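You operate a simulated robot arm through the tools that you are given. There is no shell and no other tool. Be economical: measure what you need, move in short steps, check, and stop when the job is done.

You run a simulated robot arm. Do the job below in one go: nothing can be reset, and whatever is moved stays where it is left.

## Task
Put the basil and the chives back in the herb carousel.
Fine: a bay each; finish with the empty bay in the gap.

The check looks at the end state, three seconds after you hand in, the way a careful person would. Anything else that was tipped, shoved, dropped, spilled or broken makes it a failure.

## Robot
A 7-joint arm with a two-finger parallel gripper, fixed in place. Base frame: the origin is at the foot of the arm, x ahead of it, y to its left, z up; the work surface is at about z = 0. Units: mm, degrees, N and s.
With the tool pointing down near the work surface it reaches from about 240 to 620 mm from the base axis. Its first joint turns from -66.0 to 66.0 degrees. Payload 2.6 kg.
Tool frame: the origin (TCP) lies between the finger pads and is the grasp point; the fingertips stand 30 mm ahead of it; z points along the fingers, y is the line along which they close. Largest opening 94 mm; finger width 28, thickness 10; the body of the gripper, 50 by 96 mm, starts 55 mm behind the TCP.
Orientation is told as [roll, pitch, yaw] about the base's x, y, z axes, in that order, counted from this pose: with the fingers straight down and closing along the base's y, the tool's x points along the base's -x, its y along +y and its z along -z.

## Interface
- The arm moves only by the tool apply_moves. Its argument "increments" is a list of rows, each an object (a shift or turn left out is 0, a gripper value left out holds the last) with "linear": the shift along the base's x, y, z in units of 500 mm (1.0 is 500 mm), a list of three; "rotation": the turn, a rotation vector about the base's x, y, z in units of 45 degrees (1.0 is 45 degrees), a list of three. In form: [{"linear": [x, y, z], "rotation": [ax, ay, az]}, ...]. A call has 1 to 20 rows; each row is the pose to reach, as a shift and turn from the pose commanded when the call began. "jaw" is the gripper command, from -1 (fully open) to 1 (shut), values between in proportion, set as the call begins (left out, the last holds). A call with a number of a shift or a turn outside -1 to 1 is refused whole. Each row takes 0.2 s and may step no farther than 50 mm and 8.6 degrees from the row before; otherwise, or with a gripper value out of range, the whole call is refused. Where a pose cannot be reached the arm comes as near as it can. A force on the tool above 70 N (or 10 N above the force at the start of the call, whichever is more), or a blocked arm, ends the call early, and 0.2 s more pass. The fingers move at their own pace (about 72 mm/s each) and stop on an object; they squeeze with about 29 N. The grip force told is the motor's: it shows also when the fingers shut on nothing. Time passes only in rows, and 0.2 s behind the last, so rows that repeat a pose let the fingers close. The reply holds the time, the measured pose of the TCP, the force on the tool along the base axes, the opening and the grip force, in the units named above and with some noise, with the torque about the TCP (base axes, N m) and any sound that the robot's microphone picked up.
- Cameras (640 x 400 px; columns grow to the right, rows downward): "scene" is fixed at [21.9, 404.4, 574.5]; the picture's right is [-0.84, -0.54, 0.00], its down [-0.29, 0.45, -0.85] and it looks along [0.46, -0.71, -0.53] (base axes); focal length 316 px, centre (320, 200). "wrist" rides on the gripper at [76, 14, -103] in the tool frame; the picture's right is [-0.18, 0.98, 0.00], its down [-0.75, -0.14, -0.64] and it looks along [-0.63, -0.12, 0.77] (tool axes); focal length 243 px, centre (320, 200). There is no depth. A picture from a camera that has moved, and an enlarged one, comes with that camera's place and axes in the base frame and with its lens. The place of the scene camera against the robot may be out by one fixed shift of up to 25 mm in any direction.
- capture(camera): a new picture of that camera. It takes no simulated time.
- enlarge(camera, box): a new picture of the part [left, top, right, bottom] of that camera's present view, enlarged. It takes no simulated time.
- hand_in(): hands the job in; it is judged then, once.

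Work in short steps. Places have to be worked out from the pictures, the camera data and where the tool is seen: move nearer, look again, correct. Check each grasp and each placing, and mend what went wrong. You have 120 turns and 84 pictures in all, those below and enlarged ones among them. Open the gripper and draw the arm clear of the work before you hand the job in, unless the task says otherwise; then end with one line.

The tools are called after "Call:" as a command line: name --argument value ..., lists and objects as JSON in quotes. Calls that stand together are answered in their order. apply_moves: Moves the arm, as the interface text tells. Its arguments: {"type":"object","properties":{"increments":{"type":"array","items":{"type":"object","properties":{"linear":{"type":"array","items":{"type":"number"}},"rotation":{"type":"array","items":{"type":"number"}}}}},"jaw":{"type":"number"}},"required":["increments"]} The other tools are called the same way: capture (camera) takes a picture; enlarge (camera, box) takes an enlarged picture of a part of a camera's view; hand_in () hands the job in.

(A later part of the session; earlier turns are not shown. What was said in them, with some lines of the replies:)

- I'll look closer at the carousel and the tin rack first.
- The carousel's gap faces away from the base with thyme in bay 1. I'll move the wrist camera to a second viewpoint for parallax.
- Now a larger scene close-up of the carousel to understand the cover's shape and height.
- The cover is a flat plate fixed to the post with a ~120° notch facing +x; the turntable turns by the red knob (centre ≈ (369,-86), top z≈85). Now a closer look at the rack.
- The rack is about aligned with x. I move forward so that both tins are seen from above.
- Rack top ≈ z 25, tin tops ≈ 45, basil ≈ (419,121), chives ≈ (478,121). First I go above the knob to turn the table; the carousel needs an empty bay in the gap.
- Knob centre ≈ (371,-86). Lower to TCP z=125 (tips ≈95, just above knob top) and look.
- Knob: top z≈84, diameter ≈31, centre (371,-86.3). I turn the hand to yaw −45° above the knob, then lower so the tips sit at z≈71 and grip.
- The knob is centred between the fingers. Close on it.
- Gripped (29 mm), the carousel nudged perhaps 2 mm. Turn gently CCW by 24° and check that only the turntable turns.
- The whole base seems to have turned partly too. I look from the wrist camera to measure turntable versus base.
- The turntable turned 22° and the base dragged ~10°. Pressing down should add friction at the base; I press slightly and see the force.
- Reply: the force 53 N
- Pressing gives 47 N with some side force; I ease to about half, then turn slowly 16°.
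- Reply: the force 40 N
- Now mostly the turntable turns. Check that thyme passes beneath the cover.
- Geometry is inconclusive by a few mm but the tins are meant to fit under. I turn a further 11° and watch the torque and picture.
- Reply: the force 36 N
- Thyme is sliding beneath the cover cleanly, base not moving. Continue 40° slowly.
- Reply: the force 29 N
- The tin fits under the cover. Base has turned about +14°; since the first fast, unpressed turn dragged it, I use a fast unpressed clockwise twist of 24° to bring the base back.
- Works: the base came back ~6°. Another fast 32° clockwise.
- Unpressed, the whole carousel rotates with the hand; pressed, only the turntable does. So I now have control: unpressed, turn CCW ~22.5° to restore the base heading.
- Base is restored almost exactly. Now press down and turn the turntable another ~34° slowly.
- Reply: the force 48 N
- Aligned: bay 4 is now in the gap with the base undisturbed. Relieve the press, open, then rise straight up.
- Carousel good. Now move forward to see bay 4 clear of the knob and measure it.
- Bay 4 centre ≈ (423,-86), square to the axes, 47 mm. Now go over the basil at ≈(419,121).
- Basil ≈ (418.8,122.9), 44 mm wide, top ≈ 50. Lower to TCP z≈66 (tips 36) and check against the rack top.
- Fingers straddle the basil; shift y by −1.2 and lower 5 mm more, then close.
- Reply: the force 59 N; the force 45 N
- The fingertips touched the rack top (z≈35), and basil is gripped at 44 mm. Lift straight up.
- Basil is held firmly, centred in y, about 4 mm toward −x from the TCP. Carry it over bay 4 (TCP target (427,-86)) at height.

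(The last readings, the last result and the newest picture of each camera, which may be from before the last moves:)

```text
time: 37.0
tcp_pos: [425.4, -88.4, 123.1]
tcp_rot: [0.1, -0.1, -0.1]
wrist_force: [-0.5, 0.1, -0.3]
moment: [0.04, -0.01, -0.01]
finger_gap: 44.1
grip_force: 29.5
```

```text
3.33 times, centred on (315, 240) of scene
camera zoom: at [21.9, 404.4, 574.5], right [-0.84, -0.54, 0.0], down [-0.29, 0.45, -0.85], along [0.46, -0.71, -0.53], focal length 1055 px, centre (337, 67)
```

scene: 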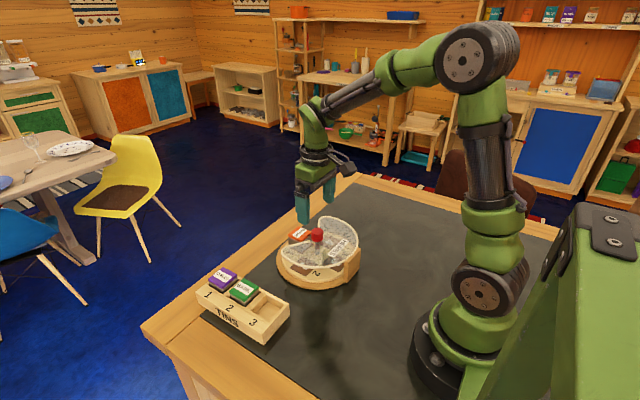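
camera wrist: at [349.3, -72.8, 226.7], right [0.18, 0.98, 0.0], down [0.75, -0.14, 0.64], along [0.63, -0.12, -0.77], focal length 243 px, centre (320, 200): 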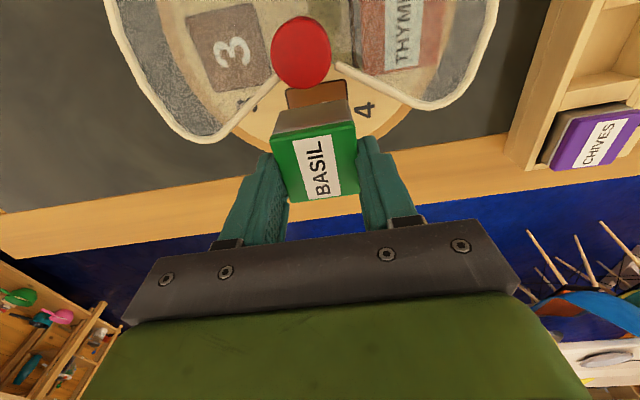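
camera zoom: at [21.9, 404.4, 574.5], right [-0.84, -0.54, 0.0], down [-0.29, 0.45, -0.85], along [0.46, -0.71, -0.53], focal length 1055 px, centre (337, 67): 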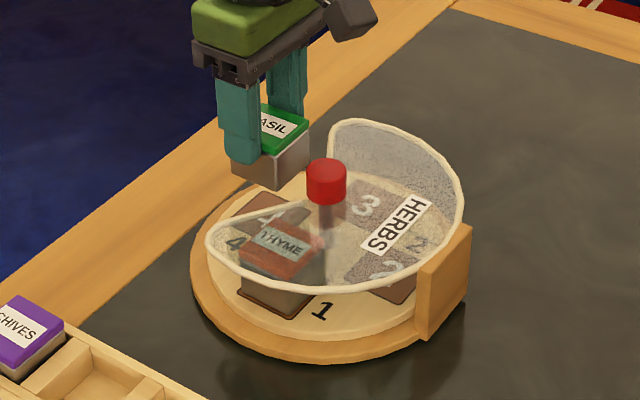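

Aligned within ~1–2 mm. Nudge (+1,+1) and lower to TCP z≈84.

Call:
apply_moves --increments '[{"linear": [0.002, 0.002, -0.03]}, {"linear": [0.002, 0.002, -0.06]}, {"linear": [0.002, 0.002, -0.078]}, {"linear": [0.002, 0.002, -0.078]}]'

Call:
enlarge --camera "wrist" --box '[200, 0, 440, 220]'

Call:
enlarge --camera "scene" --box '[255, 200, 375, 300]'

```text
time: 38.0
tcp_pos: [427.8, -86.4, 86.8]
tcp_rot: [0.1, -0.1, 0.1]
wrist_force: [0.0, 0.0, -1.0]
moment: [-0.02, 0.02, -0.01]
finger_gap: 44.0
grip_force: 28.9
```

```text
1.82 times, centred on (320, 110) of wrist
camera zoom: at [351.6, -70.8, 188.6], right [0.18, 0.98, 0.0], down [0.75, -0.14, 0.64], along [0.63, -0.12, -0.77], focal length 441 px, centre (320, 364)
```

zoom: 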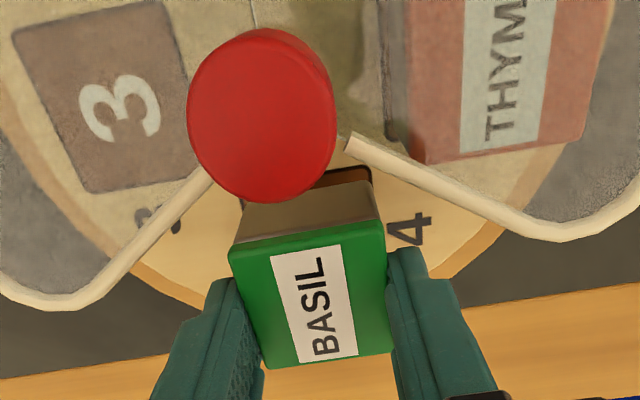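

```text
4.00 times, centred on (315, 250) of scene
camera zoom: at [21.9, 404.4, 574.5], right [-0.84, -0.54, 0.0], down [-0.29, 0.45, -0.85], along [0.46, -0.71, -0.53], focal length 1266 px, centre (340, 0)
```

zoom: 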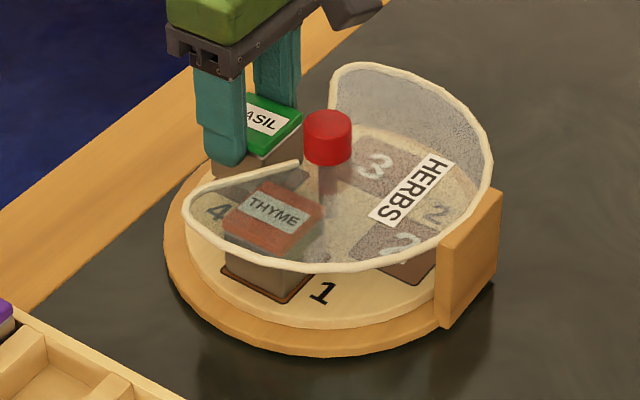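

Tin centre ≈ (423.4,-86.4), matching the bay. Lower slowly until contact.

Call:
apply_moves --increments '[{"linear": [0, 0, -0.008]}, {"linear": [0, 0, -0.014]}, {"linear": [0, 0, -0.018]}, {"linear": [0, 0, -0.021]}]'

```text
time: 39.0
tcp_pos: [427.7, -84.6, 75.6]
tcp_rot: [0.1, -0.2, 0.1]
wrist_force: [-0.5, 0.4, -0.9]
moment: [0.05, -0.02, 0.03]
finger_gap: 44.1
grip_force: 28.9
```

Call:
apply_moves --increments '[{"linear": [0, 0, -0.003]}, {"linear": [0, 0, -0.006]}, {"linear": [0, 0, -0.008]}]'

Call:
enlarge --camera "scene" --box '[275, 210, 345, 280]'

```text
time: 39.8
tcp_pos: [429.1, -87.0, 73.7]
tcp_rot: [0.0, -0.2, 0.0]
wrist_force: [-3.3, 0.4, 17.9]
moment: [-0.02, -0.1, 0.0]
finger_gap: 44.3
grip_force: 28.9
```

```text
5.71 times, centred on (310, 245) of scene
camera zoom: at [21.8, 404.5, 574.5], right [-0.84, -0.54, 0.0], down [-0.29, 0.45, -0.85], along [0.46, -0.71, -0.53], focal length 1808 px, centre (377, -57)
```

zoom: 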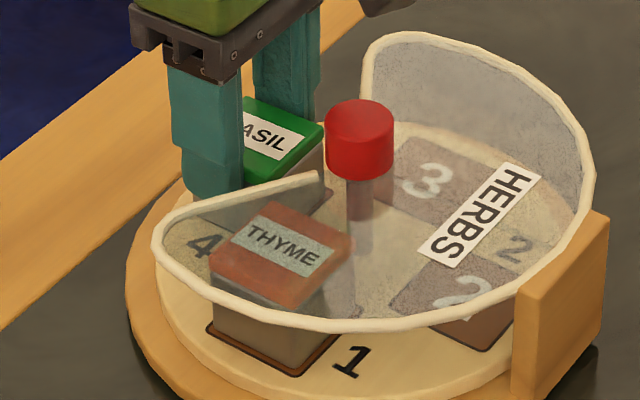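

Contact with 18 N. Relieve, open only to ~64 mm to stay clear of the cover edges, and look.

Call:
apply_moves --increments '[{"linear": [0, 0, 0.003]}, {"linear": [0, 0, 0.003]}]'

Call:
apply_moves --increments '[{}, {}, {}]' --jaw -0.36

Call:
apply_moves --increments '[{"linear": [0, 0, 0.03]}, {"linear": [0, 0, 0.08]}, {"linear": [0, 0, 0.16]}, {"linear": [0, 0, 0.24]}, {"linear": [-0.03, 0, 0.26]}, {"linear": [-0.03, 0, 0.26]}]'

Call:
enlarge --camera "scene" --box '[265, 205, 375, 300]'

Call:
enlarge --camera "wrist" --box '[220, 0, 440, 160]'

```text
time: 40.4
tcp_pos: [427.0, -85.5, 72.8]
tcp_rot: [0.1, 0.0, 0.1]
wrist_force: [3.1, 0.8, 6.4]
moment: [-0.03, -0.27, 0.01]
finger_gap: 44.3
grip_force: 29.3
```

```text
time: 41.2
tcp_pos: [428.2, -84.2, 73.5]
tcp_rot: [0.2, -0.1, 0.1]
wrist_force: [1.0, 0.2, -0.1]
moment: [0.01, 0.02, 0.0]
finger_gap: 63.7
grip_force: 0.1
```

```text
time: 42.6
tcp_pos: [413.8, -87.1, 204.9]
tcp_rot: [0.1, -0.1, 0.0]
wrist_force: [-0.4, 1.0, -0.1]
moment: [0.0, 0.06, -0.04]
finger_gap: 63.7
grip_force: 0.0
```

```text
4.21 times, centred on (320, 252) of scene
camera zoom: at [21.8, 404.4, 574.5], right [-0.84, -0.54, 0.0], down [-0.29, 0.45, -0.85], along [0.46, -0.71, -0.53], focal length 1333 px, centre (320, -21)
```

zoom: 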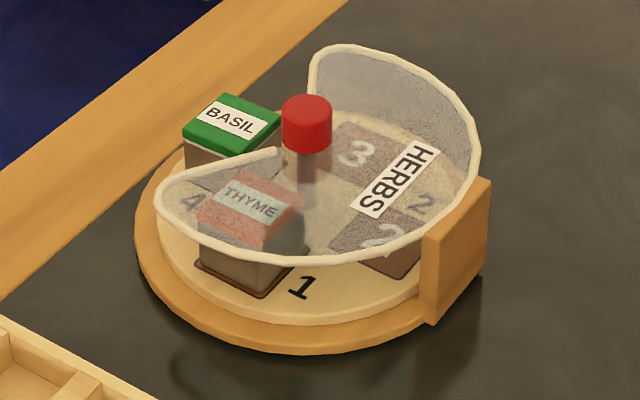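

```text
2.50 times, centred on (330, 80) of wrist
camera zoom: at [336.9, -72.2, 308.3], right [0.18, 0.98, 0.0], down [0.75, -0.14, 0.64], along [0.63, -0.12, -0.77], focal length 606 px, centre (295, 500)
```

zoom: 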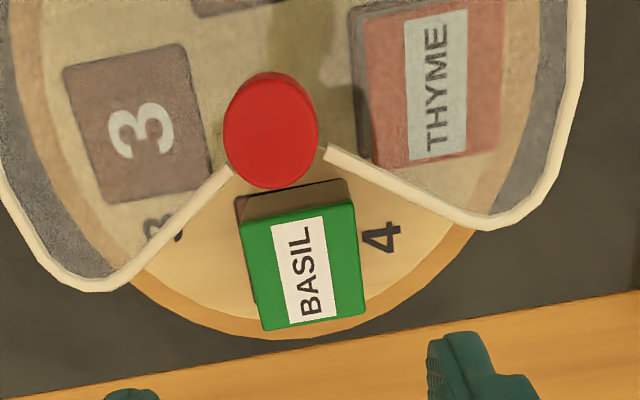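

Basil sits in bay 4 level like thyme did. Now go back to the knob at yaw −45° and grip.

Call:
apply_moves --increments '[{"linear": [-0.03, -0.001, 0], "rotation": [0, 0, -0.18]}, {"linear": [-0.06, -0.0014, 0], "rotation": [0, 0, -0.36]}, {"linear": [-0.084, -0.0014, 0], "rotation": [0, 0, -0.54]}, {"linear": [-0.084, -0.0014, 0], "rotation": [0, 0, -0.72]}, {"linear": [-0.084, -0.0014, 0], "rotation": [0, 0, -0.9]}, {"linear": [-0.084, -0.0014, -0.08], "rotation": [0, 0, -1.0]}, {"linear": [-0.084, -0.0014, -0.14], "rotation": [0, 0, -1.0]}, {"linear": [-0.084, -0.0014, -0.16], "rotation": [0, 0, -1.0]}, {"linear": [-0.084, -0.0014, -0.16], "rotation": [0, 0, -1.0]}]'

Call:
enlarge --camera "wrist" --box '[180, 50, 460, 225]'

```text
time: 44.6
tcp_pos: [371.2, -85.0, 123.3]
tcp_rot: [0.1, -0.1, -45.0]
wrist_force: [-0.5, 0.2, 0.3]
moment: [0.03, 0.01, 0.03]
finger_gap: 63.9
grip_force: 0.0
```

```text
2.29 times, centred on (320, 138) of wrist
camera zoom: at [326.9, -20.0, 225.9], right [0.82, 0.57, 0.0], down [0.43, -0.63, 0.64], along [0.36, -0.53, -0.77], focal length 555 px, centre (320, 343)
```

zoom: 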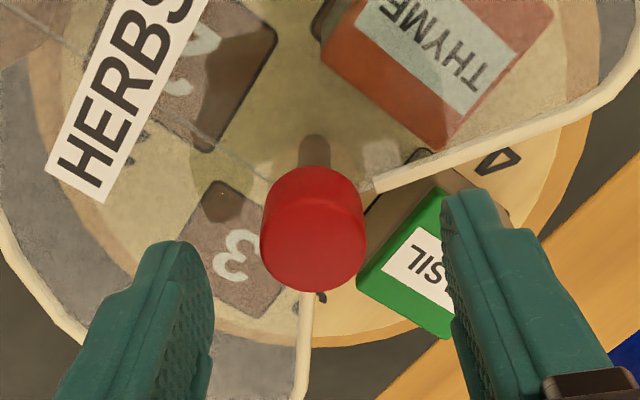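

Knob is ~2 mm off along the closing line; correct by (−1.5,−1.0), lower to z≈100 and close.

Call:
apply_moves --increments '[{"linear": [-0.003, -0.002, 0]}, {"linear": [-0.003, -0.002, -0.025]}, {"linear": [-0.003, -0.002, -0.046]}, {"linear": [-0.003, -0.002, -0.046]}]'

Call:
apply_moves --increments '[{}, {}, {}]' --jaw 1

Call:
apply_moves --increments '[{"linear": [0, 0, -0.002]}, {"linear": [0, 0, -0.004]}, {"linear": [0, 0, -0.005]}, {"linear": [0, 0, -0.005]}]'

Call:
enlarge --camera "scene" --box '[265, 205, 375, 300]'

```text
time: 45.6
tcp_pos: [369.6, -86.3, 102.0]
tcp_rot: [0.1, -0.1, -44.9]
wrist_force: [-0.6, 0.1, -0.1]
moment: [-0.01, 0.03, 0.02]
finger_gap: 64.0
grip_force: 0.0
```

```text
time: 46.4
tcp_pos: [369.2, -86.4, 101.1]
tcp_rot: [0.0, -0.1, -45.0]
wrist_force: [-1.7, -1.9, 0.7]
moment: [0.01, 0.09, -0.05]
finger_gap: 28.7
grip_force: 29.0
```

```text
time: 47.4
tcp_pos: [370.0, -87.2, 101.0]
tcp_rot: [0.2, -0.2, -45.0]
wrist_force: [-20.1, -0.3, 51.9]
moment: [-0.13, 1.45, 0.18]
finger_gap: 28.6
grip_force: 28.9
```

```text
4.21 times, centred on (320, 252) of scene
camera zoom: at [21.6, 404.5, 574.4], right [-0.84, -0.54, 0.0], down [-0.29, 0.45, -0.85], along [0.46, -0.71, -0.53], focal length 1333 px, centre (320, -21)
```

zoom: 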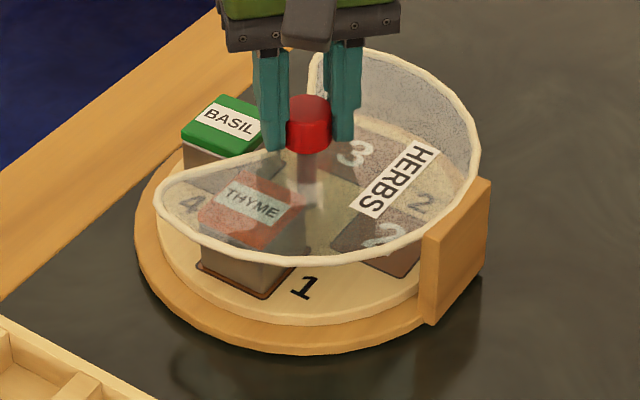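

Base still. Turn CCW 45° slowly while pressing.

Call:
apply_moves --increments '[{"linear": [0, 0, 0.001], "rotation": [0, 0, 0.05]}, {"linear": [0, 0, 0.001], "rotation": [0, 0, 0.1]}, {"linear": [0, 0, 0.001], "rotation": [0, 0, 0.15]}, {"linear": [0, 0, 0.001], "rotation": [0, 0, 0.2]}, {"linear": [0, 0, 0.001], "rotation": [0, 0, 0.25]}, {"linear": [0, 0, 0.001], "rotation": [0, 0, 0.3]}, {"linear": [0, 0, 0.001], "rotation": [0, 0, 0.35]}, {"linear": [0, 0, 0.001], "rotation": [0, 0, 0.4]}, {"linear": [0, 0, 0.001], "rotation": [0, 0, 0.45]}, {"linear": [0, 0, 0.001], "rotation": [0, 0, 0.5]}, {"linear": [0, 0, 0.001], "rotation": [0, 0, 0.55]}, {"linear": [0, 0, 0.001], "rotation": [0, 0, 0.6]}, {"linear": [0, 0, 0.001], "rotation": [0, 0, 0.65]}, {"linear": [0, 0, 0.001], "rotation": [0, 0, 0.7]}, {"linear": [0, 0, 0.001], "rotation": [0, 0, 0.75]}, {"linear": [0, 0, 0.001], "rotation": [0, 0, 0.8]}, {"linear": [0, 0, 0.001], "rotation": [0, 0, 0.85]}, {"linear": [0, 0, 0.001], "rotation": [0, 0, 0.9]}, {"linear": [0, 0, 0.001], "rotation": [0, 0, 0.95]}, {"linear": [0, 0, 0.001], "rotation": [0, 0, 1.0]}]'

Call:
enlarge --camera "scene" --box '[265, 205, 375, 300]'

```text
time: 51.6
tcp_pos: [370.1, -86.1, 99.5]
tcp_rot: [0.0, -0.3, 0.1]
wrist_force: [-8.6, 1.2, 39.7]
moment: [0.03, 0.48, -0.43]
finger_gap: 28.6
grip_force: 28.9
```

```text
4.21 times, centred on (320, 252) of scene
camera zoom: at [21.7, 404.5, 574.5], right [-0.84, -0.54, 0.0], down [-0.29, 0.45, -0.85], along [0.46, -0.71, -0.53], focal length 1333 px, centre (320, -21)
```

zoom: 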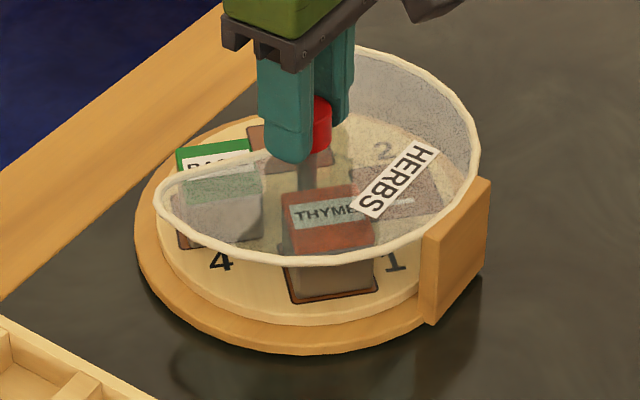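

Base unmoved, basil sliding under the cover cleanly. Turn the remaining 45°.

Call:
apply_moves --increments '[{"rotation": [0, 0, 0.05]}, {"rotation": [0, 0, 0.1]}, {"rotation": [0, 0, 0.15]}, {"rotation": [0, 0, 0.2]}, {"rotation": [0, 0, 0.25]}, {"rotation": [0, 0, 0.3]}, {"rotation": [0, 0, 0.35]}, {"rotation": [0, 0, 0.4]}, {"rotation": [0, 0, 0.45]}, {"rotation": [0, 0, 0.5]}, {"rotation": [0, 0, 0.55]}, {"rotation": [0, 0, 0.6]}, {"rotation": [0, 0, 0.65]}, {"rotation": [0, 0, 0.7]}, {"rotation": [0, 0, 0.75]}, {"rotation": [0, 0, 0.8]}, {"rotation": [0, 0, 0.85]}, {"rotation": [0, 0, 0.9]}, {"rotation": [0, 0, 0.95]}, {"rotation": [0, 0, 1.0]}]'

Call:
enlarge --camera "scene" --box '[265, 205, 375, 300]'

```text
time: 55.8
tcp_pos: [369.7, -85.6, 99.7]
tcp_rot: [-0.2, -0.4, 45.2]
wrist_force: [1.2, 8.7, 39.6]
moment: [0.63, 0.71, -0.46]
finger_gap: 28.8
grip_force: 29.3
```

```text
4.21 times, centred on (320, 252) of scene
camera zoom: at [21.7, 404.5, 574.5], right [-0.84, -0.54, 0.0], down [-0.29, 0.45, -0.85], along [0.46, -0.71, -0.53], focal length 1333 px, centre (320, -21)
```

zoom: 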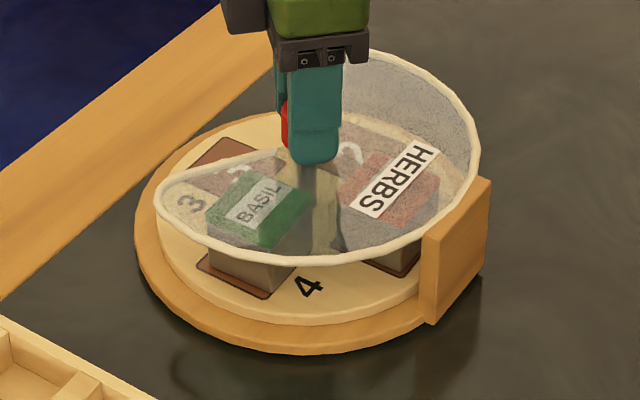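

Bay 3 is now in the gap, base still. Relieve, open, rise, yaw to 0 and look at bay 3.

Call:
apply_moves --increments '[{"linear": [0, 0, 0.003]}, {"linear": [0, 0, 0.004]}]'

Call:
apply_moves --increments '[{}, {}, {}, {}, {"linear": [0, 0, 0.06]}, {"linear": [0, 0, 0.14]}, {"linear": [0, 0, 0.2]}]' --jaw -1

Call:
apply_moves --increments '[{"rotation": [0, 0, -0.18]}, {"rotation": [0, 0, -0.36]}, {"rotation": [0, 0, -0.54]}, {"rotation": [0, 0, -0.72]}, {"rotation": [0, 0, -0.9]}, {"rotation": [0, 0, -1.0]}, {"linear": [0.08, 0, 0], "rotation": [0, 0, -1.0]}, {"linear": [0.084, 0, 0], "rotation": [0, 0, -1.0]}]'

Call:
enlarge --camera "wrist" --box '[220, 0, 440, 160]'

```text
time: 56.4
tcp_pos: [370.2, -87.5, 99.9]
tcp_rot: [-0.1, -0.1, 45.3]
wrist_force: [9.2, 6.7, 19.9]
moment: [0.69, -0.71, -0.04]
finger_gap: 28.6
grip_force: 29.3
```

```text
time: 58.0
tcp_pos: [367.5, -86.5, 203.0]
tcp_rot: [0.1, 0.0, 45.2]
wrist_force: [0.9, 0.3, 0.5]
moment: [-0.02, 0.0, -0.02]
finger_gap: 94.3
grip_force: 0.0
```

```text
time: 59.8
tcp_pos: [411.0, -86.5, 200.4]
tcp_rot: [0.1, -0.2, -0.1]
wrist_force: [-0.4, -0.6, -0.4]
moment: [-0.06, -0.02, 0.01]
finger_gap: 94.1
grip_force: 0.0
```

```text
2.50 times, centred on (330, 80) of wrist
camera zoom: at [334.5, -71.8, 302.3], right [0.18, 0.98, 0.0], down [0.75, -0.14, 0.64], along [0.63, -0.12, -0.77], focal length 606 px, centre (295, 500)
```

zoom: 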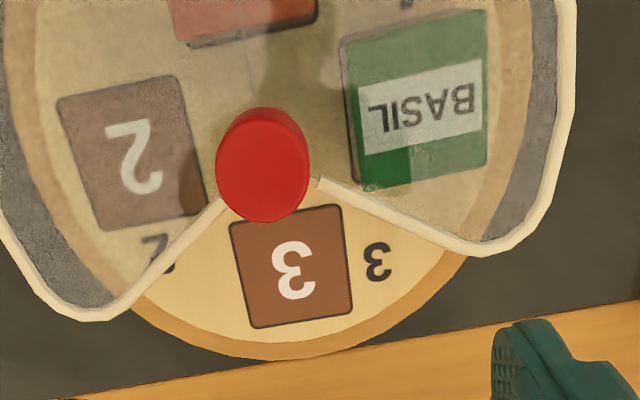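

The carousel seems shifted (~+7,−4 mm) versus before; check the scene view.

Call:
enlarge --camera "scene" --box '[265, 205, 375, 300]'

```text
4.21 times, centred on (320, 252) of scene
camera zoom: at [21.9, 404.4, 574.5], right [-0.84, -0.54, 0.0], down [-0.29, 0.45, -0.85], along [0.46, -0.71, -0.53], focal length 1333 px, centre (320, -21)
```

zoom: 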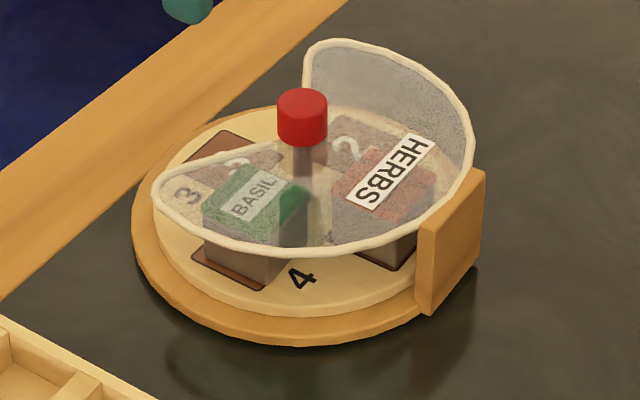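

The carousel slid ~8 mm on the second release; I'll move it back when I next hold the knob. Bay 3 now ≈ (430,-90.6). Next, go over the chives ≈(479,123).

Call:
apply_moves --increments '[{"linear": [0.03, 0.08, 0]}, {"linear": [0.06, 0.16, 0]}, {"linear": [0.09, 0.24, 0]}, {"linear": [0.12, 0.32, 0]}, {"linear": [0.135, 0.4, 0]}, {"linear": [0.135, 0.42, -0.06]}, {"linear": [0.135, 0.42, -0.13]}, {"linear": [0.135, 0.42, -0.18]}, {"linear": [0.135, 0.42, -0.18]}]'

Call:
enlarge --camera "wrist" --box '[180, 20, 460, 220]'

Call:
enlarge --camera "scene" --box '[190, 240, 310, 340]'

```text
time: 61.8
tcp_pos: [480.3, 125.4, 110.7]
tcp_rot: [0.2, -0.1, 0.2]
wrist_force: [0.3, 0.1, 0.1]
moment: [-0.02, 0.0, -0.01]
finger_gap: 93.9
grip_force: 0.1
```

```text
2.00 times, centred on (320, 120) of wrist
camera zoom: at [403.1, 139.5, 212.6], right [0.18, 0.98, 0.0], down [0.75, -0.14, 0.64], along [0.63, -0.12, -0.77], focal length 485 px, centre (320, 360)
```

zoom: 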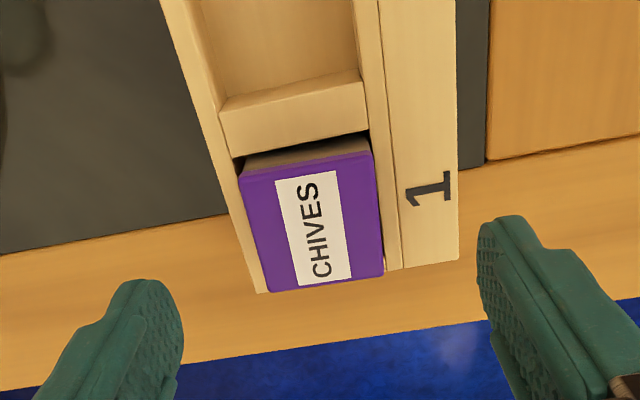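

```text
4.00 times, centred on (250, 290) of scene
camera zoom: at [21.9, 404.4, 574.5], right [-0.84, -0.54, 0.0], down [-0.29, 0.45, -0.85], along [0.46, -0.71, -0.53], focal length 1266 px, centre (600, -160)
```

zoom: 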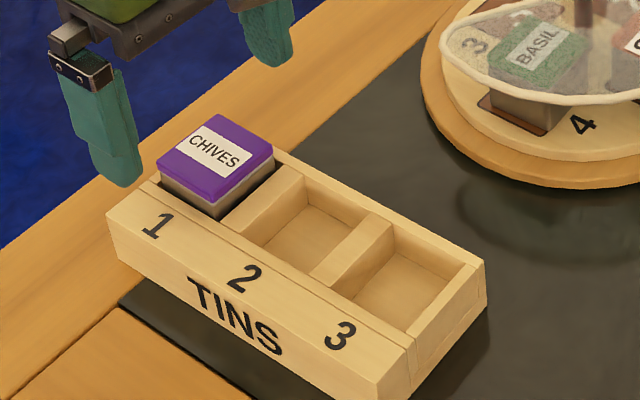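

Chives centre ≈ (475,124). Shift (−4,−1.4), yaw −1.5°, and descend to TCP z≈67.5, just clear of the rack top.

Call:
apply_moves --increments '[{"linear": [-0.008, -0.003, 0], "rotation": [0, 0, -0.033]}, {"linear": [-0.008, -0.003, -0.04], "rotation": [0, 0, -0.033]}, {"linear": [-0.008, -0.003, -0.07], "rotation": [0, 0, -0.033]}, {"linear": [-0.008, -0.003, -0.085], "rotation": [0, 0, -0.033]}, {"linear": [-0.008, -0.003, -0.085], "rotation": [0, 0, -0.033]}]'

Call:
enlarge --camera "wrist" --box '[160, 70, 480, 270]'

```text
time: 63.0
tcp_pos: [474.3, 121.7, 68.2]
tcp_rot: [0.1, -0.1, -1.4]
wrist_force: [-0.9, 0.5, 0.3]
moment: [-0.03, -0.03, 0.01]
finger_gap: 93.9
grip_force: 0.0
```

```text
2.00 times, centred on (320, 170) of wrist
camera zoom: at [398.7, 139.3, 170.2], right [0.21, 0.98, 0.0], down [0.75, -0.16, 0.64], along [0.63, -0.13, -0.77], focal length 485 px, centre (320, 260)
```

zoom: 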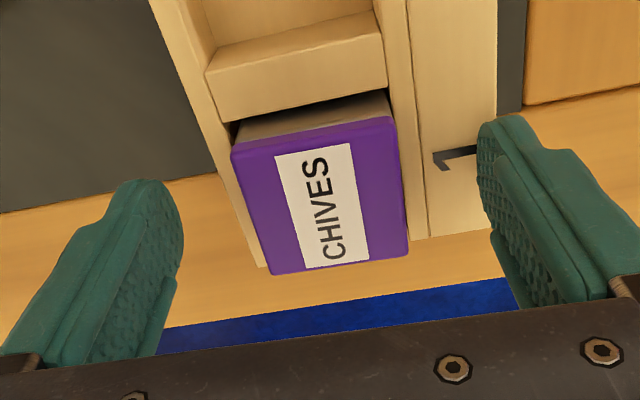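

Well centred. Close and check.

Call:
apply_moves --increments '[{}, {}, {}]' --jaw 1

Call:
apply_moves --increments '[{"linear": [0, 0, 0.01]}, {"linear": [0, 0, 0.03]}, {"linear": [0, 0, 0.06]}, {"linear": [0, 0, 0.1]}, {"linear": [0, 0, 0.16]}, {"linear": [0, 0, 0.2]}, {"linear": [0, 0, 0.2]}]'

Call:
capture --camera "wrist"

Call:
enlarge --camera "scene" --box '[190, 160, 350, 340]'

```text
time: 63.8
tcp_pos: [474.5, 122.1, 68.2]
tcp_rot: [0.1, -0.2, -1.4]
wrist_force: [-0.1, -0.3, -0.3]
moment: [-0.01, -0.01, 0.0]
finger_gap: 43.9
grip_force: 29.2
```

```text
time: 65.4
tcp_pos: [475.1, 122.4, 168.4]
tcp_rot: [0.1, -0.1, -1.4]
wrist_force: [-0.8, -0.3, -1.0]
moment: [-0.01, 0.03, -0.01]
finger_gap: 44.1
grip_force: 28.9
```

```text
28 pictures are left
camera wrist: at [398.9, 138.9, 270.4], right [0.21, 0.98, 0.0], down [0.75, -0.16, 0.64], along [0.63, -0.13, -0.77], focal length 243 px, centre (320, 200)
```

wrist: 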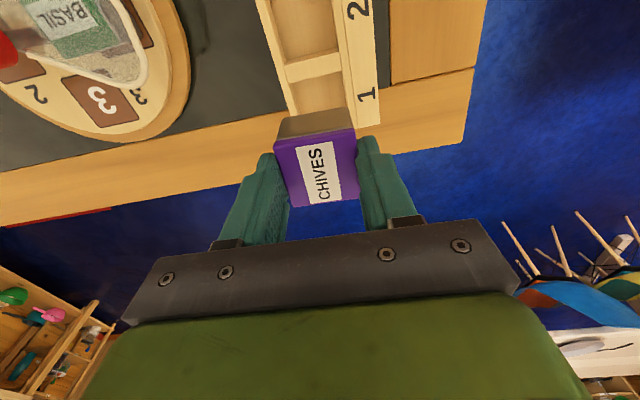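

```text
2.22 times, centred on (270, 250) of scene
camera zoom: at [21.9, 404.4, 574.5], right [-0.84, -0.54, 0.0], down [-0.29, 0.45, -0.85], along [0.46, -0.71, -0.53], focal length 703 px, centre (431, 89)
```

zoom: 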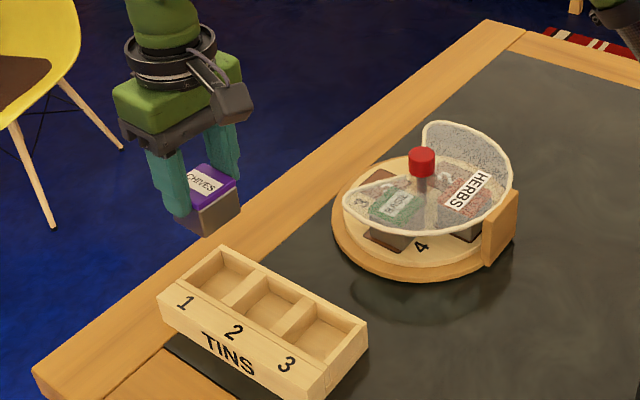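

Chives held well. Carry over bay 3: TCP target (429,-90.6), then down to z≈130.

Call:
apply_moves --increments '[{"linear": [-0.015, -0.08, 0.01]}, {"linear": [-0.03, -0.16, 0.01]}, {"linear": [-0.05, -0.24, 0.01], "rotation": [0, 0, 0.02]}, {"linear": [-0.07, -0.32, 0.01], "rotation": [0, 0, 0.02]}, {"linear": [-0.088, -0.4, 0.01], "rotation": [0, 0, 0.02]}, {"linear": [-0.092, -0.4236, 0.01], "rotation": [0, 0, 0.02]}, {"linear": [-0.092, -0.4236, -0.05], "rotation": [0, 0, 0.02]}, {"linear": [-0.092, -0.4236, -0.08], "rotation": [0, 0, 0.02]}, {"linear": [-0.092, -0.4236, -0.08], "rotation": [0, 0, 0.02]}]'

Call:
enlarge --camera "wrist" --box '[200, 0, 440, 220]'

```text
time: 67.4
tcp_pos: [430.1, -92.0, 127.6]
tcp_rot: [0.1, 0.0, -0.4]
wrist_force: [0.0, -0.9, -0.5]
moment: [0.01, 0.02, -0.03]
finger_gap: 44.0
grip_force: 28.4
```

```text
1.82 times, centred on (320, 110) of wrist
camera zoom: at [353.0, -75.3, 230.2], right [0.19, 0.98, 0.0], down [0.75, -0.15, 0.64], along [0.63, -0.12, -0.77], focal length 441 px, centre (320, 364)
```

zoom: 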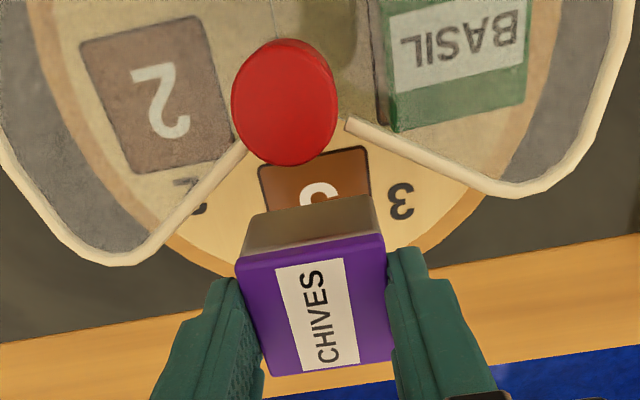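

Tin ≈ (431,-89.6) vs bay ≈ (430,-89.5): shift x −1 and lower to just above.

Call:
apply_moves --increments '[{"linear": [-0.002, 0.0, -0.03]}, {"linear": [-0.002, 0.0, -0.06]}, {"linear": [-0.002, 0.0, -0.08]}, {"linear": [-0.002, 0.0, -0.094]}, {"linear": [-0.002, 0.0, -0.094]}]'

Call:
enlarge --camera "scene" --box '[275, 205, 345, 275]'

```text
time: 68.6
tcp_pos: [428.5, -89.7, 80.7]
tcp_rot: [0.1, -0.1, -0.6]
wrist_force: [-0.1, 0.3, -0.5]
moment: [0.01, 0.0, 0.0]
finger_gap: 43.9
grip_force: 29.2
```

```text
5.71 times, centred on (310, 240) of scene
camera zoom: at [21.9, 404.4, 574.5], right [-0.84, -0.54, 0.0], down [-0.29, 0.45, -0.85], along [0.46, -0.71, -0.53], focal length 1808 px, centre (377, -29)
```

zoom: 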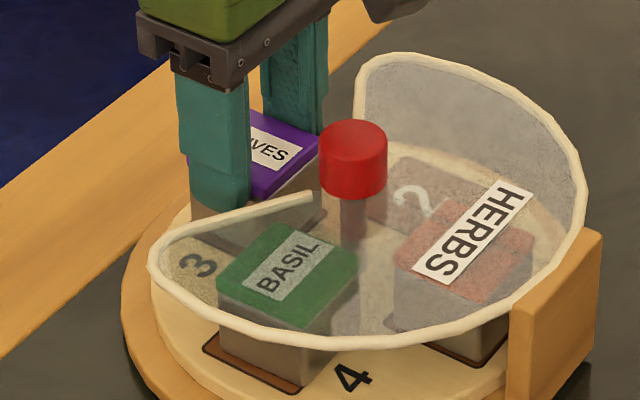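

Lower the last few mm to contact.

Call:
apply_moves --increments '[{"linear": [0, 0, -0.004]}, {"linear": [0, 0, -0.008]}, {"linear": [0, 0, -0.011]}, {"linear": [0, 0, -0.011]}]'

```text
time: 69.6
tcp_pos: [427.2, -90.9, 75.4]
tcp_rot: [0.0, -0.2, -0.6]
wrist_force: [-5.9, -0.4, 15.8]
moment: [0.03, 0.46, 0.0]
finger_gap: 44.1
grip_force: 29.1
```

Contact (16 N). Relieve, open to 64 mm, rise and look.

Call:
apply_moves --increments '[{"linear": [0, 0, 0.002]}, {"linear": [0, 0, 0.003]}]'

Call:
apply_moves --increments '[{}, {}, {}]' --jaw -0.36

Call:
apply_moves --increments '[{"linear": [0, 0, 0.03]}, {"linear": [0, 0, 0.08]}, {"linear": [0, 0, 0.16]}, {"linear": [0, 0, 0.24]}, {"linear": [-0.03, 0, 0.25]}, {"linear": [-0.03, 0, 0.25]}]'

Call:
enlarge --camera "scene" --box '[265, 205, 375, 300]'

Call:
enlarge --camera "wrist" --box '[220, 0, 440, 160]'

```text
time: 70.2
tcp_pos: [427.5, -89.5, 75.2]
tcp_rot: [0.1, 0.1, -0.5]
wrist_force: [-1.1, 0.1, -0.4]
moment: [-0.02, 0.02, 0.0]
finger_gap: 44.2
grip_force: 28.8
```

```text
time: 71.0
tcp_pos: [427.6, -91.0, 76.4]
tcp_rot: [0.1, 0.0, -0.5]
wrist_force: [-0.1, 0.1, 0.1]
moment: [0.01, -0.01, -0.01]
finger_gap: 63.6
grip_force: 0.1
```

```text
time: 72.4
tcp_pos: [410.9, -89.9, 202.6]
tcp_rot: [0.1, 0.0, -0.5]
wrist_force: [0.7, 0.3, 0.1]
moment: [0.04, 0.04, 0.0]
finger_gap: 63.9
grip_force: 0.0
```

```text
4.21 times, centred on (320, 252) of scene
camera zoom: at [21.8, 404.4, 574.5], right [-0.84, -0.54, 0.0], down [-0.29, 0.45, -0.85], along [0.46, -0.71, -0.53], focal length 1333 px, centre (320, -21)
```

zoom: 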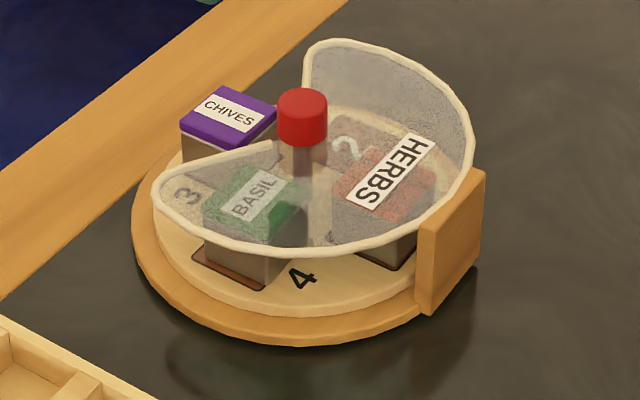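

```text
2.50 times, centred on (330, 80) of wrist
camera zoom: at [335.2, -72.8, 305.5], right [0.19, 0.98, 0.0], down [0.75, -0.15, 0.64], along [0.63, -0.12, -0.77], focal length 606 px, centre (295, 500)
```

zoom: 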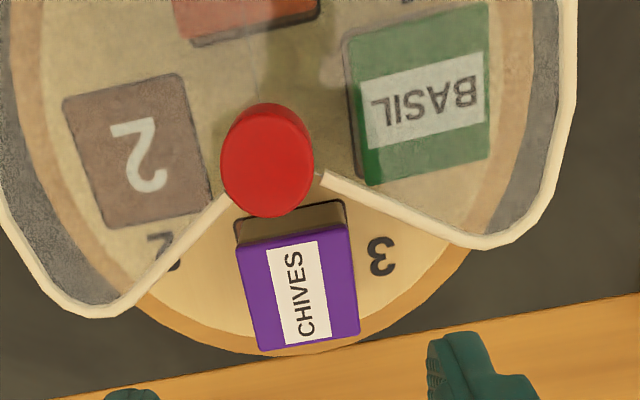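

All three tins in bays. Knob now ≈ (377,-90). Approach it at yaw −45° for the final quarter turn, and check alignment.

Call:
apply_moves --increments '[{"linear": [-0.03, 0.001, 0], "rotation": [0, 0, -0.18]}, {"linear": [-0.06, 0.001, 0], "rotation": [0, 0, -0.36]}, {"linear": [-0.072, 0.001, 0], "rotation": [0, 0, -0.54]}, {"linear": [-0.072, 0.001, 0], "rotation": [0, 0, -0.72]}, {"linear": [-0.072, 0.001, 0], "rotation": [0, 0, -0.9]}, {"linear": [-0.072, 0.001, -0.08], "rotation": [0, 0, -0.989]}, {"linear": [-0.072, 0.001, -0.14], "rotation": [0, 0, -0.989]}, {"linear": [-0.072, 0.001, -0.156], "rotation": [0, 0, -0.989]}, {"linear": [-0.072, 0.001, -0.156], "rotation": [0, 0, -0.989]}]'

Call:
enlarge --camera "wrist" --box '[180, 50, 460, 225]'

```text
time: 74.4
tcp_pos: [377.0, -87.3, 123.8]
tcp_rot: [0.0, -0.1, -45.0]
wrist_force: [0.4, 0.4, -0.2]
moment: [-0.03, -0.03, 0.0]
finger_gap: 63.9
grip_force: 0.0
```

```text
2.29 times, centred on (320, 138) of wrist
camera zoom: at [331.9, -23.1, 226.1], right [0.83, 0.56, 0.0], down [0.43, -0.63, 0.64], along [0.36, -0.53, -0.77], focal length 555 px, centre (320, 343)
```

zoom: 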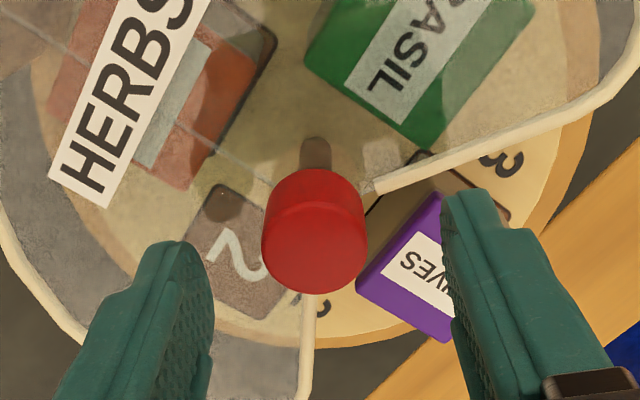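

Same offset as before; correct (−1.5,−1), lower and close on the knob.

Call:
apply_moves --increments '[{"linear": [-0.003, -0.002, 0]}, {"linear": [-0.003, -0.002, -0.025]}, {"linear": [-0.003, -0.002, -0.047]}, {"linear": [-0.003, -0.002, -0.047]}]'

Call:
apply_moves --increments '[{}, {}, {}]' --jaw 1

Call:
apply_moves --increments '[{"linear": [-0.002, 0.0015, 0]}, {"linear": [-0.004, 0.003, 0]}, {"linear": [-0.006, 0.0045, 0]}, {"linear": [-0.008, 0.006, 0]}, {"linear": [-0.01, 0.0075, 0]}, {"linear": [-0.011, 0.009, 0]}, {"linear": [-0.011, 0.009, 0]}]'

Call:
enlarge --camera "scene" --box '[265, 205, 375, 300]'

```text
time: 75.4
tcp_pos: [375.2, -89.5, 100.0]
tcp_rot: [0.1, -0.1, -45.2]
wrist_force: [0.5, -1.1, 0.8]
moment: [-0.04, 0.0, 0.0]
finger_gap: 64.2
grip_force: 0.1
```

```text
time: 76.2
tcp_pos: [374.0, -90.3, 100.4]
tcp_rot: [0.0, -0.2, -45.2]
wrist_force: [-1.0, -0.4, -0.5]
moment: [-0.05, 0.02, -0.02]
finger_gap: 28.5
grip_force: 29.3
```

```text
time: 77.8
tcp_pos: [369.7, -86.0, 101.5]
tcp_rot: [0.1, -0.3, -45.0]
wrist_force: [5.5, -3.6, 0.9]
moment: [0.22, 0.26, 0.0]
finger_gap: 28.6
grip_force: 28.7
```

```text
4.21 times, centred on (320, 252) of scene
camera zoom: at [21.9, 404.4, 574.5], right [-0.84, -0.54, 0.0], down [-0.29, 0.45, -0.85], along [0.46, -0.71, -0.53], focal length 1333 px, centre (320, -21)
```

zoom: 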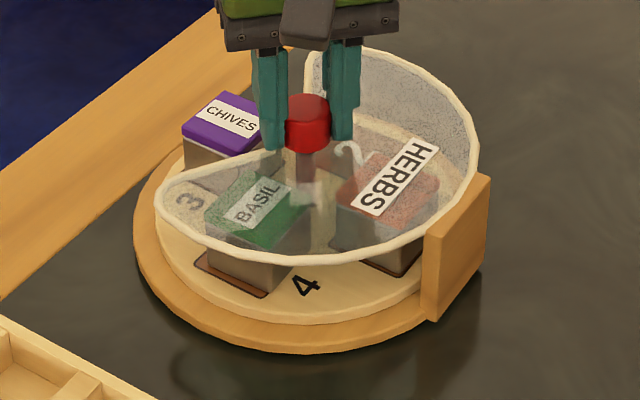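

The carousel is back in place. Press down and turn the first 45°.

Call:
apply_moves --increments '[{"linear": [0, 0, -0.002]}, {"linear": [0, 0, -0.004]}, {"linear": [0, 0, -0.004]}]'

Call:
apply_moves --increments '[{"rotation": [0, 0, 0.05]}, {"rotation": [0, 0, 0.1]}, {"rotation": [0, 0, 0.15]}, {"rotation": [0, 0, 0.2]}, {"rotation": [0, 0, 0.25]}, {"rotation": [0, 0, 0.3]}, {"rotation": [0, 0, 0.35]}, {"rotation": [0, 0, 0.4]}, {"rotation": [0, 0, 0.45]}, {"rotation": [0, 0, 0.5]}, {"rotation": [0, 0, 0.55]}, {"rotation": [0, 0, 0.6]}, {"rotation": [0, 0, 0.65]}, {"rotation": [0, 0, 0.7]}, {"rotation": [0, 0, 0.75]}, {"rotation": [0, 0, 0.8]}, {"rotation": [0, 0, 0.85]}, {"rotation": [0, 0, 0.9]}, {"rotation": [0, 0, 0.95]}, {"rotation": [0, 0, 1.0]}]'

Call:
enlarge --camera "scene" --box '[265, 205, 375, 300]'

```text
time: 78.6
tcp_pos: [370.2, -86.1, 99.7]
tcp_rot: [0.3, -0.2, -45.1]
wrist_force: [-9.4, -0.5, 37.8]
moment: [-0.16, 0.84, 0.07]
finger_gap: 28.8
grip_force: 29.2
```

```text
time: 82.8
tcp_pos: [372.3, -86.0, 100.1]
tcp_rot: [-0.1, -0.5, 0.1]
wrist_force: [-7.7, -10.3, 43.7]
moment: [0.23, 0.68, -0.47]
finger_gap: 28.9
grip_force: 28.5
```

```text
4.21 times, centred on (320, 252) of scene
camera zoom: at [21.7, 404.5, 574.5], right [-0.84, -0.54, 0.0], down [-0.29, 0.45, -0.85], along [0.46, -0.71, -0.53], focal length 1333 px, centre (320, -21)
```

zoom: 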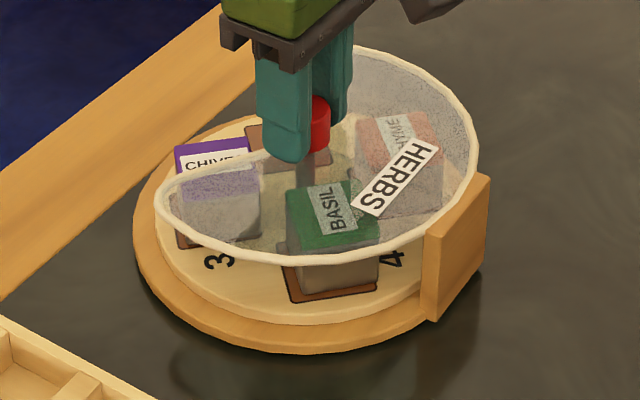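

Going fine; the remaining 45°.

Call:
apply_moves --increments '[{"rotation": [0, 0, 0.05]}, {"rotation": [0, 0, 0.1]}, {"rotation": [0, 0, 0.15]}, {"rotation": [0, 0, 0.2]}, {"rotation": [0, 0, 0.25]}, {"rotation": [0, 0, 0.3]}, {"rotation": [0, 0, 0.35]}, {"rotation": [0, 0, 0.4]}, {"rotation": [0, 0, 0.45]}, {"rotation": [0, 0, 0.5]}, {"rotation": [0, 0, 0.55]}, {"rotation": [0, 0, 0.6]}, {"rotation": [0, 0, 0.65]}, {"rotation": [0, 0, 0.7]}, {"rotation": [0, 0, 0.75]}, {"rotation": [0, 0, 0.8]}, {"rotation": [0, 0, 0.85]}, {"rotation": [0, 0, 0.9]}, {"rotation": [0, 0, 0.95]}, {"rotation": [0, 0, 1.0]}]'

Call:
enlarge --camera "scene" --box '[265, 205, 375, 300]'

```text
time: 87.0
tcp_pos: [371.1, -85.3, 100.5]
tcp_rot: [-0.2, -0.2, 45.0]
wrist_force: [8.0, -3.8, 26.2]
moment: [0.48, -0.08, -0.23]
finger_gap: 28.9
grip_force: 28.8
```

```text
4.21 times, centred on (320, 252) of scene
camera zoom: at [21.7, 404.5, 574.5], right [-0.84, -0.54, 0.0], down [-0.29, 0.45, -0.85], along [0.46, -0.71, -0.53], focal length 1333 px, centre (320, -21)
```

zoom: 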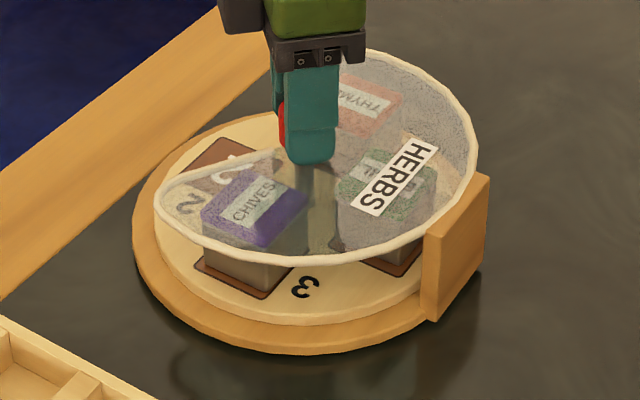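

Bay 2 (empty) is in the gap. Relieve the press fully, then open only slightly to avoid pushing.

Call:
apply_moves --increments '[{"linear": [0, 0, 0.0015]}, {"linear": [0, 0, 0.003]}, {"linear": [0, 0, 0.003]}]'

Call:
apply_moves --increments '[{}, {}]' --jaw 0.1

Call:
enlarge --camera "scene" --box '[265, 205, 375, 300]'

```text
time: 87.8
tcp_pos: [369.1, -85.7, 100.4]
tcp_rot: [0.0, -0.1, 45.1]
wrist_force: [8.3, -1.1, 6.0]
moment: [0.42, -0.95, 0.09]
finger_gap: 29.0
grip_force: 28.9
```

```text
time: 88.4
tcp_pos: [369.5, -84.5, 99.7]
tcp_rot: [0.3, -0.1, 44.9]
wrist_force: [-9.7, 14.4, 26.2]
moment: [-0.28, 0.05, -0.16]
finger_gap: 33.2
grip_force: 0.0
```

```text
4.21 times, centred on (320, 252) of scene
camera zoom: at [21.7, 404.5, 574.5], right [-0.84, -0.54, 0.0], down [-0.29, 0.45, -0.85], along [0.46, -0.71, -0.53], focal length 1333 px, centre (320, -21)
```

zoom: 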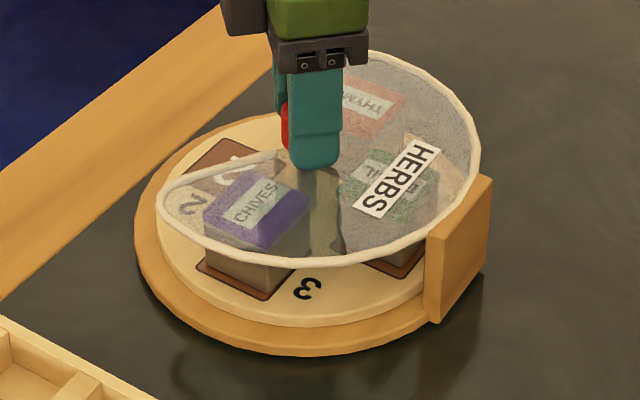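

The fingertips appear to be resting on the cover (26 N); that is what dragged it before. Rise 6 mm before opening further.

Call:
apply_moves --increments '[{"linear": [0, 0, 0.004]}, {"linear": [0, 0, 0.008]}, {"linear": [0, 0, 0.012]}]'

Call:
enlarge --camera "scene" --box '[265, 205, 375, 300]'

```text
time: 89.2
tcp_pos: [368.9, -85.6, 105.9]
tcp_rot: [0.2, 0.0, 45.0]
wrist_force: [-0.2, 0.1, -0.1]
moment: [-0.01, 0.02, -0.03]
finger_gap: 42.3
grip_force: 0.1
```

```text
4.21 times, centred on (320, 252) of scene
camera zoom: at [21.9, 404.4, 574.5], right [-0.84, -0.54, 0.0], down [-0.29, 0.45, -0.85], along [0.46, -0.71, -0.53], focal length 1333 px, centre (320, -21)
```

zoom: 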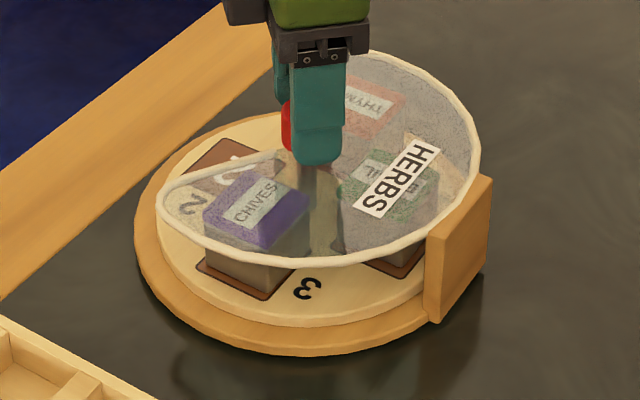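

Free of contact; the carousel sits practically where it started. Rise, withdraw, and inspect.

Call:
apply_moves --increments '[{"linear": [0, 0, 0.04]}, {"linear": [0, 0, 0.12]}, {"linear": [0, 0, 0.2]}, {"linear": [0, 0, 0.28]}]' --jaw -0.3

Call:
apply_moves --increments '[{"rotation": [0, 0, -0.18]}, {"rotation": [0, 0, -0.36]}, {"rotation": [0, 0, -0.54]}, {"rotation": [0, 0, -0.72]}, {"rotation": [0, 0, -0.9]}, {"linear": [0, 0.05, 0.05], "rotation": [0, 0, -1.0]}, {"linear": [0, 0.12, 0.1], "rotation": [0, 0, -1.0]}, {"linear": [0, 0.19, 0.15], "rotation": [0, 0, -1.0]}, {"linear": [0, 0.22, 0.2], "rotation": [0, 0, -1.0]}, {"linear": [0, 0.22, 0.2], "rotation": [0, 0, -1.0]}]' --jaw -1

Call:
enlarge --camera "wrist" --box '[150, 0, 450, 150]'

Call:
enlarge --camera "scene" --box '[180, 200, 380, 350]'

```text
time: 90.2
tcp_pos: [369.3, -88.6, 247.5]
tcp_rot: [0.2, -0.1, 44.9]
wrist_force: [0.1, -0.4, -0.4]
moment: [0.0, 0.04, -0.01]
finger_gap: 61.3
grip_force: 0.0
```

```text
time: 92.4
tcp_pos: [370.8, 25.0, 347.5]
tcp_rot: [0.2, -0.1, -0.1]
wrist_force: [0.5, 0.6, 0.0]
moment: [0.01, 0.01, 0.04]
finger_gap: 93.8
grip_force: 0.0
```

```text
2.13 times, centred on (300, 75) of wrist
camera zoom: at [294.6, 39.8, 449.6], right [0.18, 0.98, 0.0], down [0.75, -0.14, 0.64], along [0.63, -0.12, -0.77], focal length 518 px, centre (363, 467)
```

zoom: 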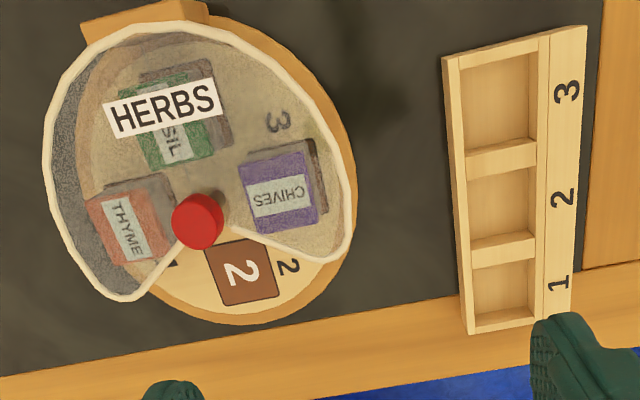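

```text
2.67 times, centred on (280, 275) of scene
camera zoom: at [21.8, 404.4, 574.5], right [-0.84, -0.54, 0.0], down [-0.29, 0.45, -0.85], along [0.46, -0.71, -0.53], focal length 844 px, centre (427, 0)
```

zoom: 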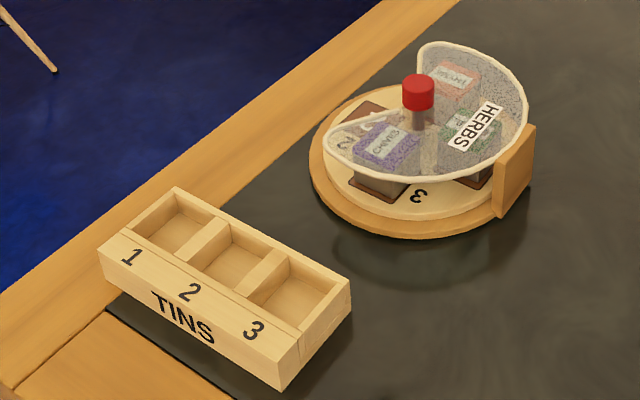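

Thyme, chives and basil each sit in their own bay under the cover. Empty bay 2 is centred in the gap, the carousel and rack are in place, and the arm is clear and open, so I hand in.

Call:
hand_in

```text
The job is handed in.
```

The basil is in bay 4 and the chives are in bay 3 of the carousel, thyme is still in bay 1, and the empty bay 2 is centred in the gap. The tin rack ended about 3 mm from where it started. The carousel slipped while I was turning it; I moved it back to within a few millimetres of its starting place.
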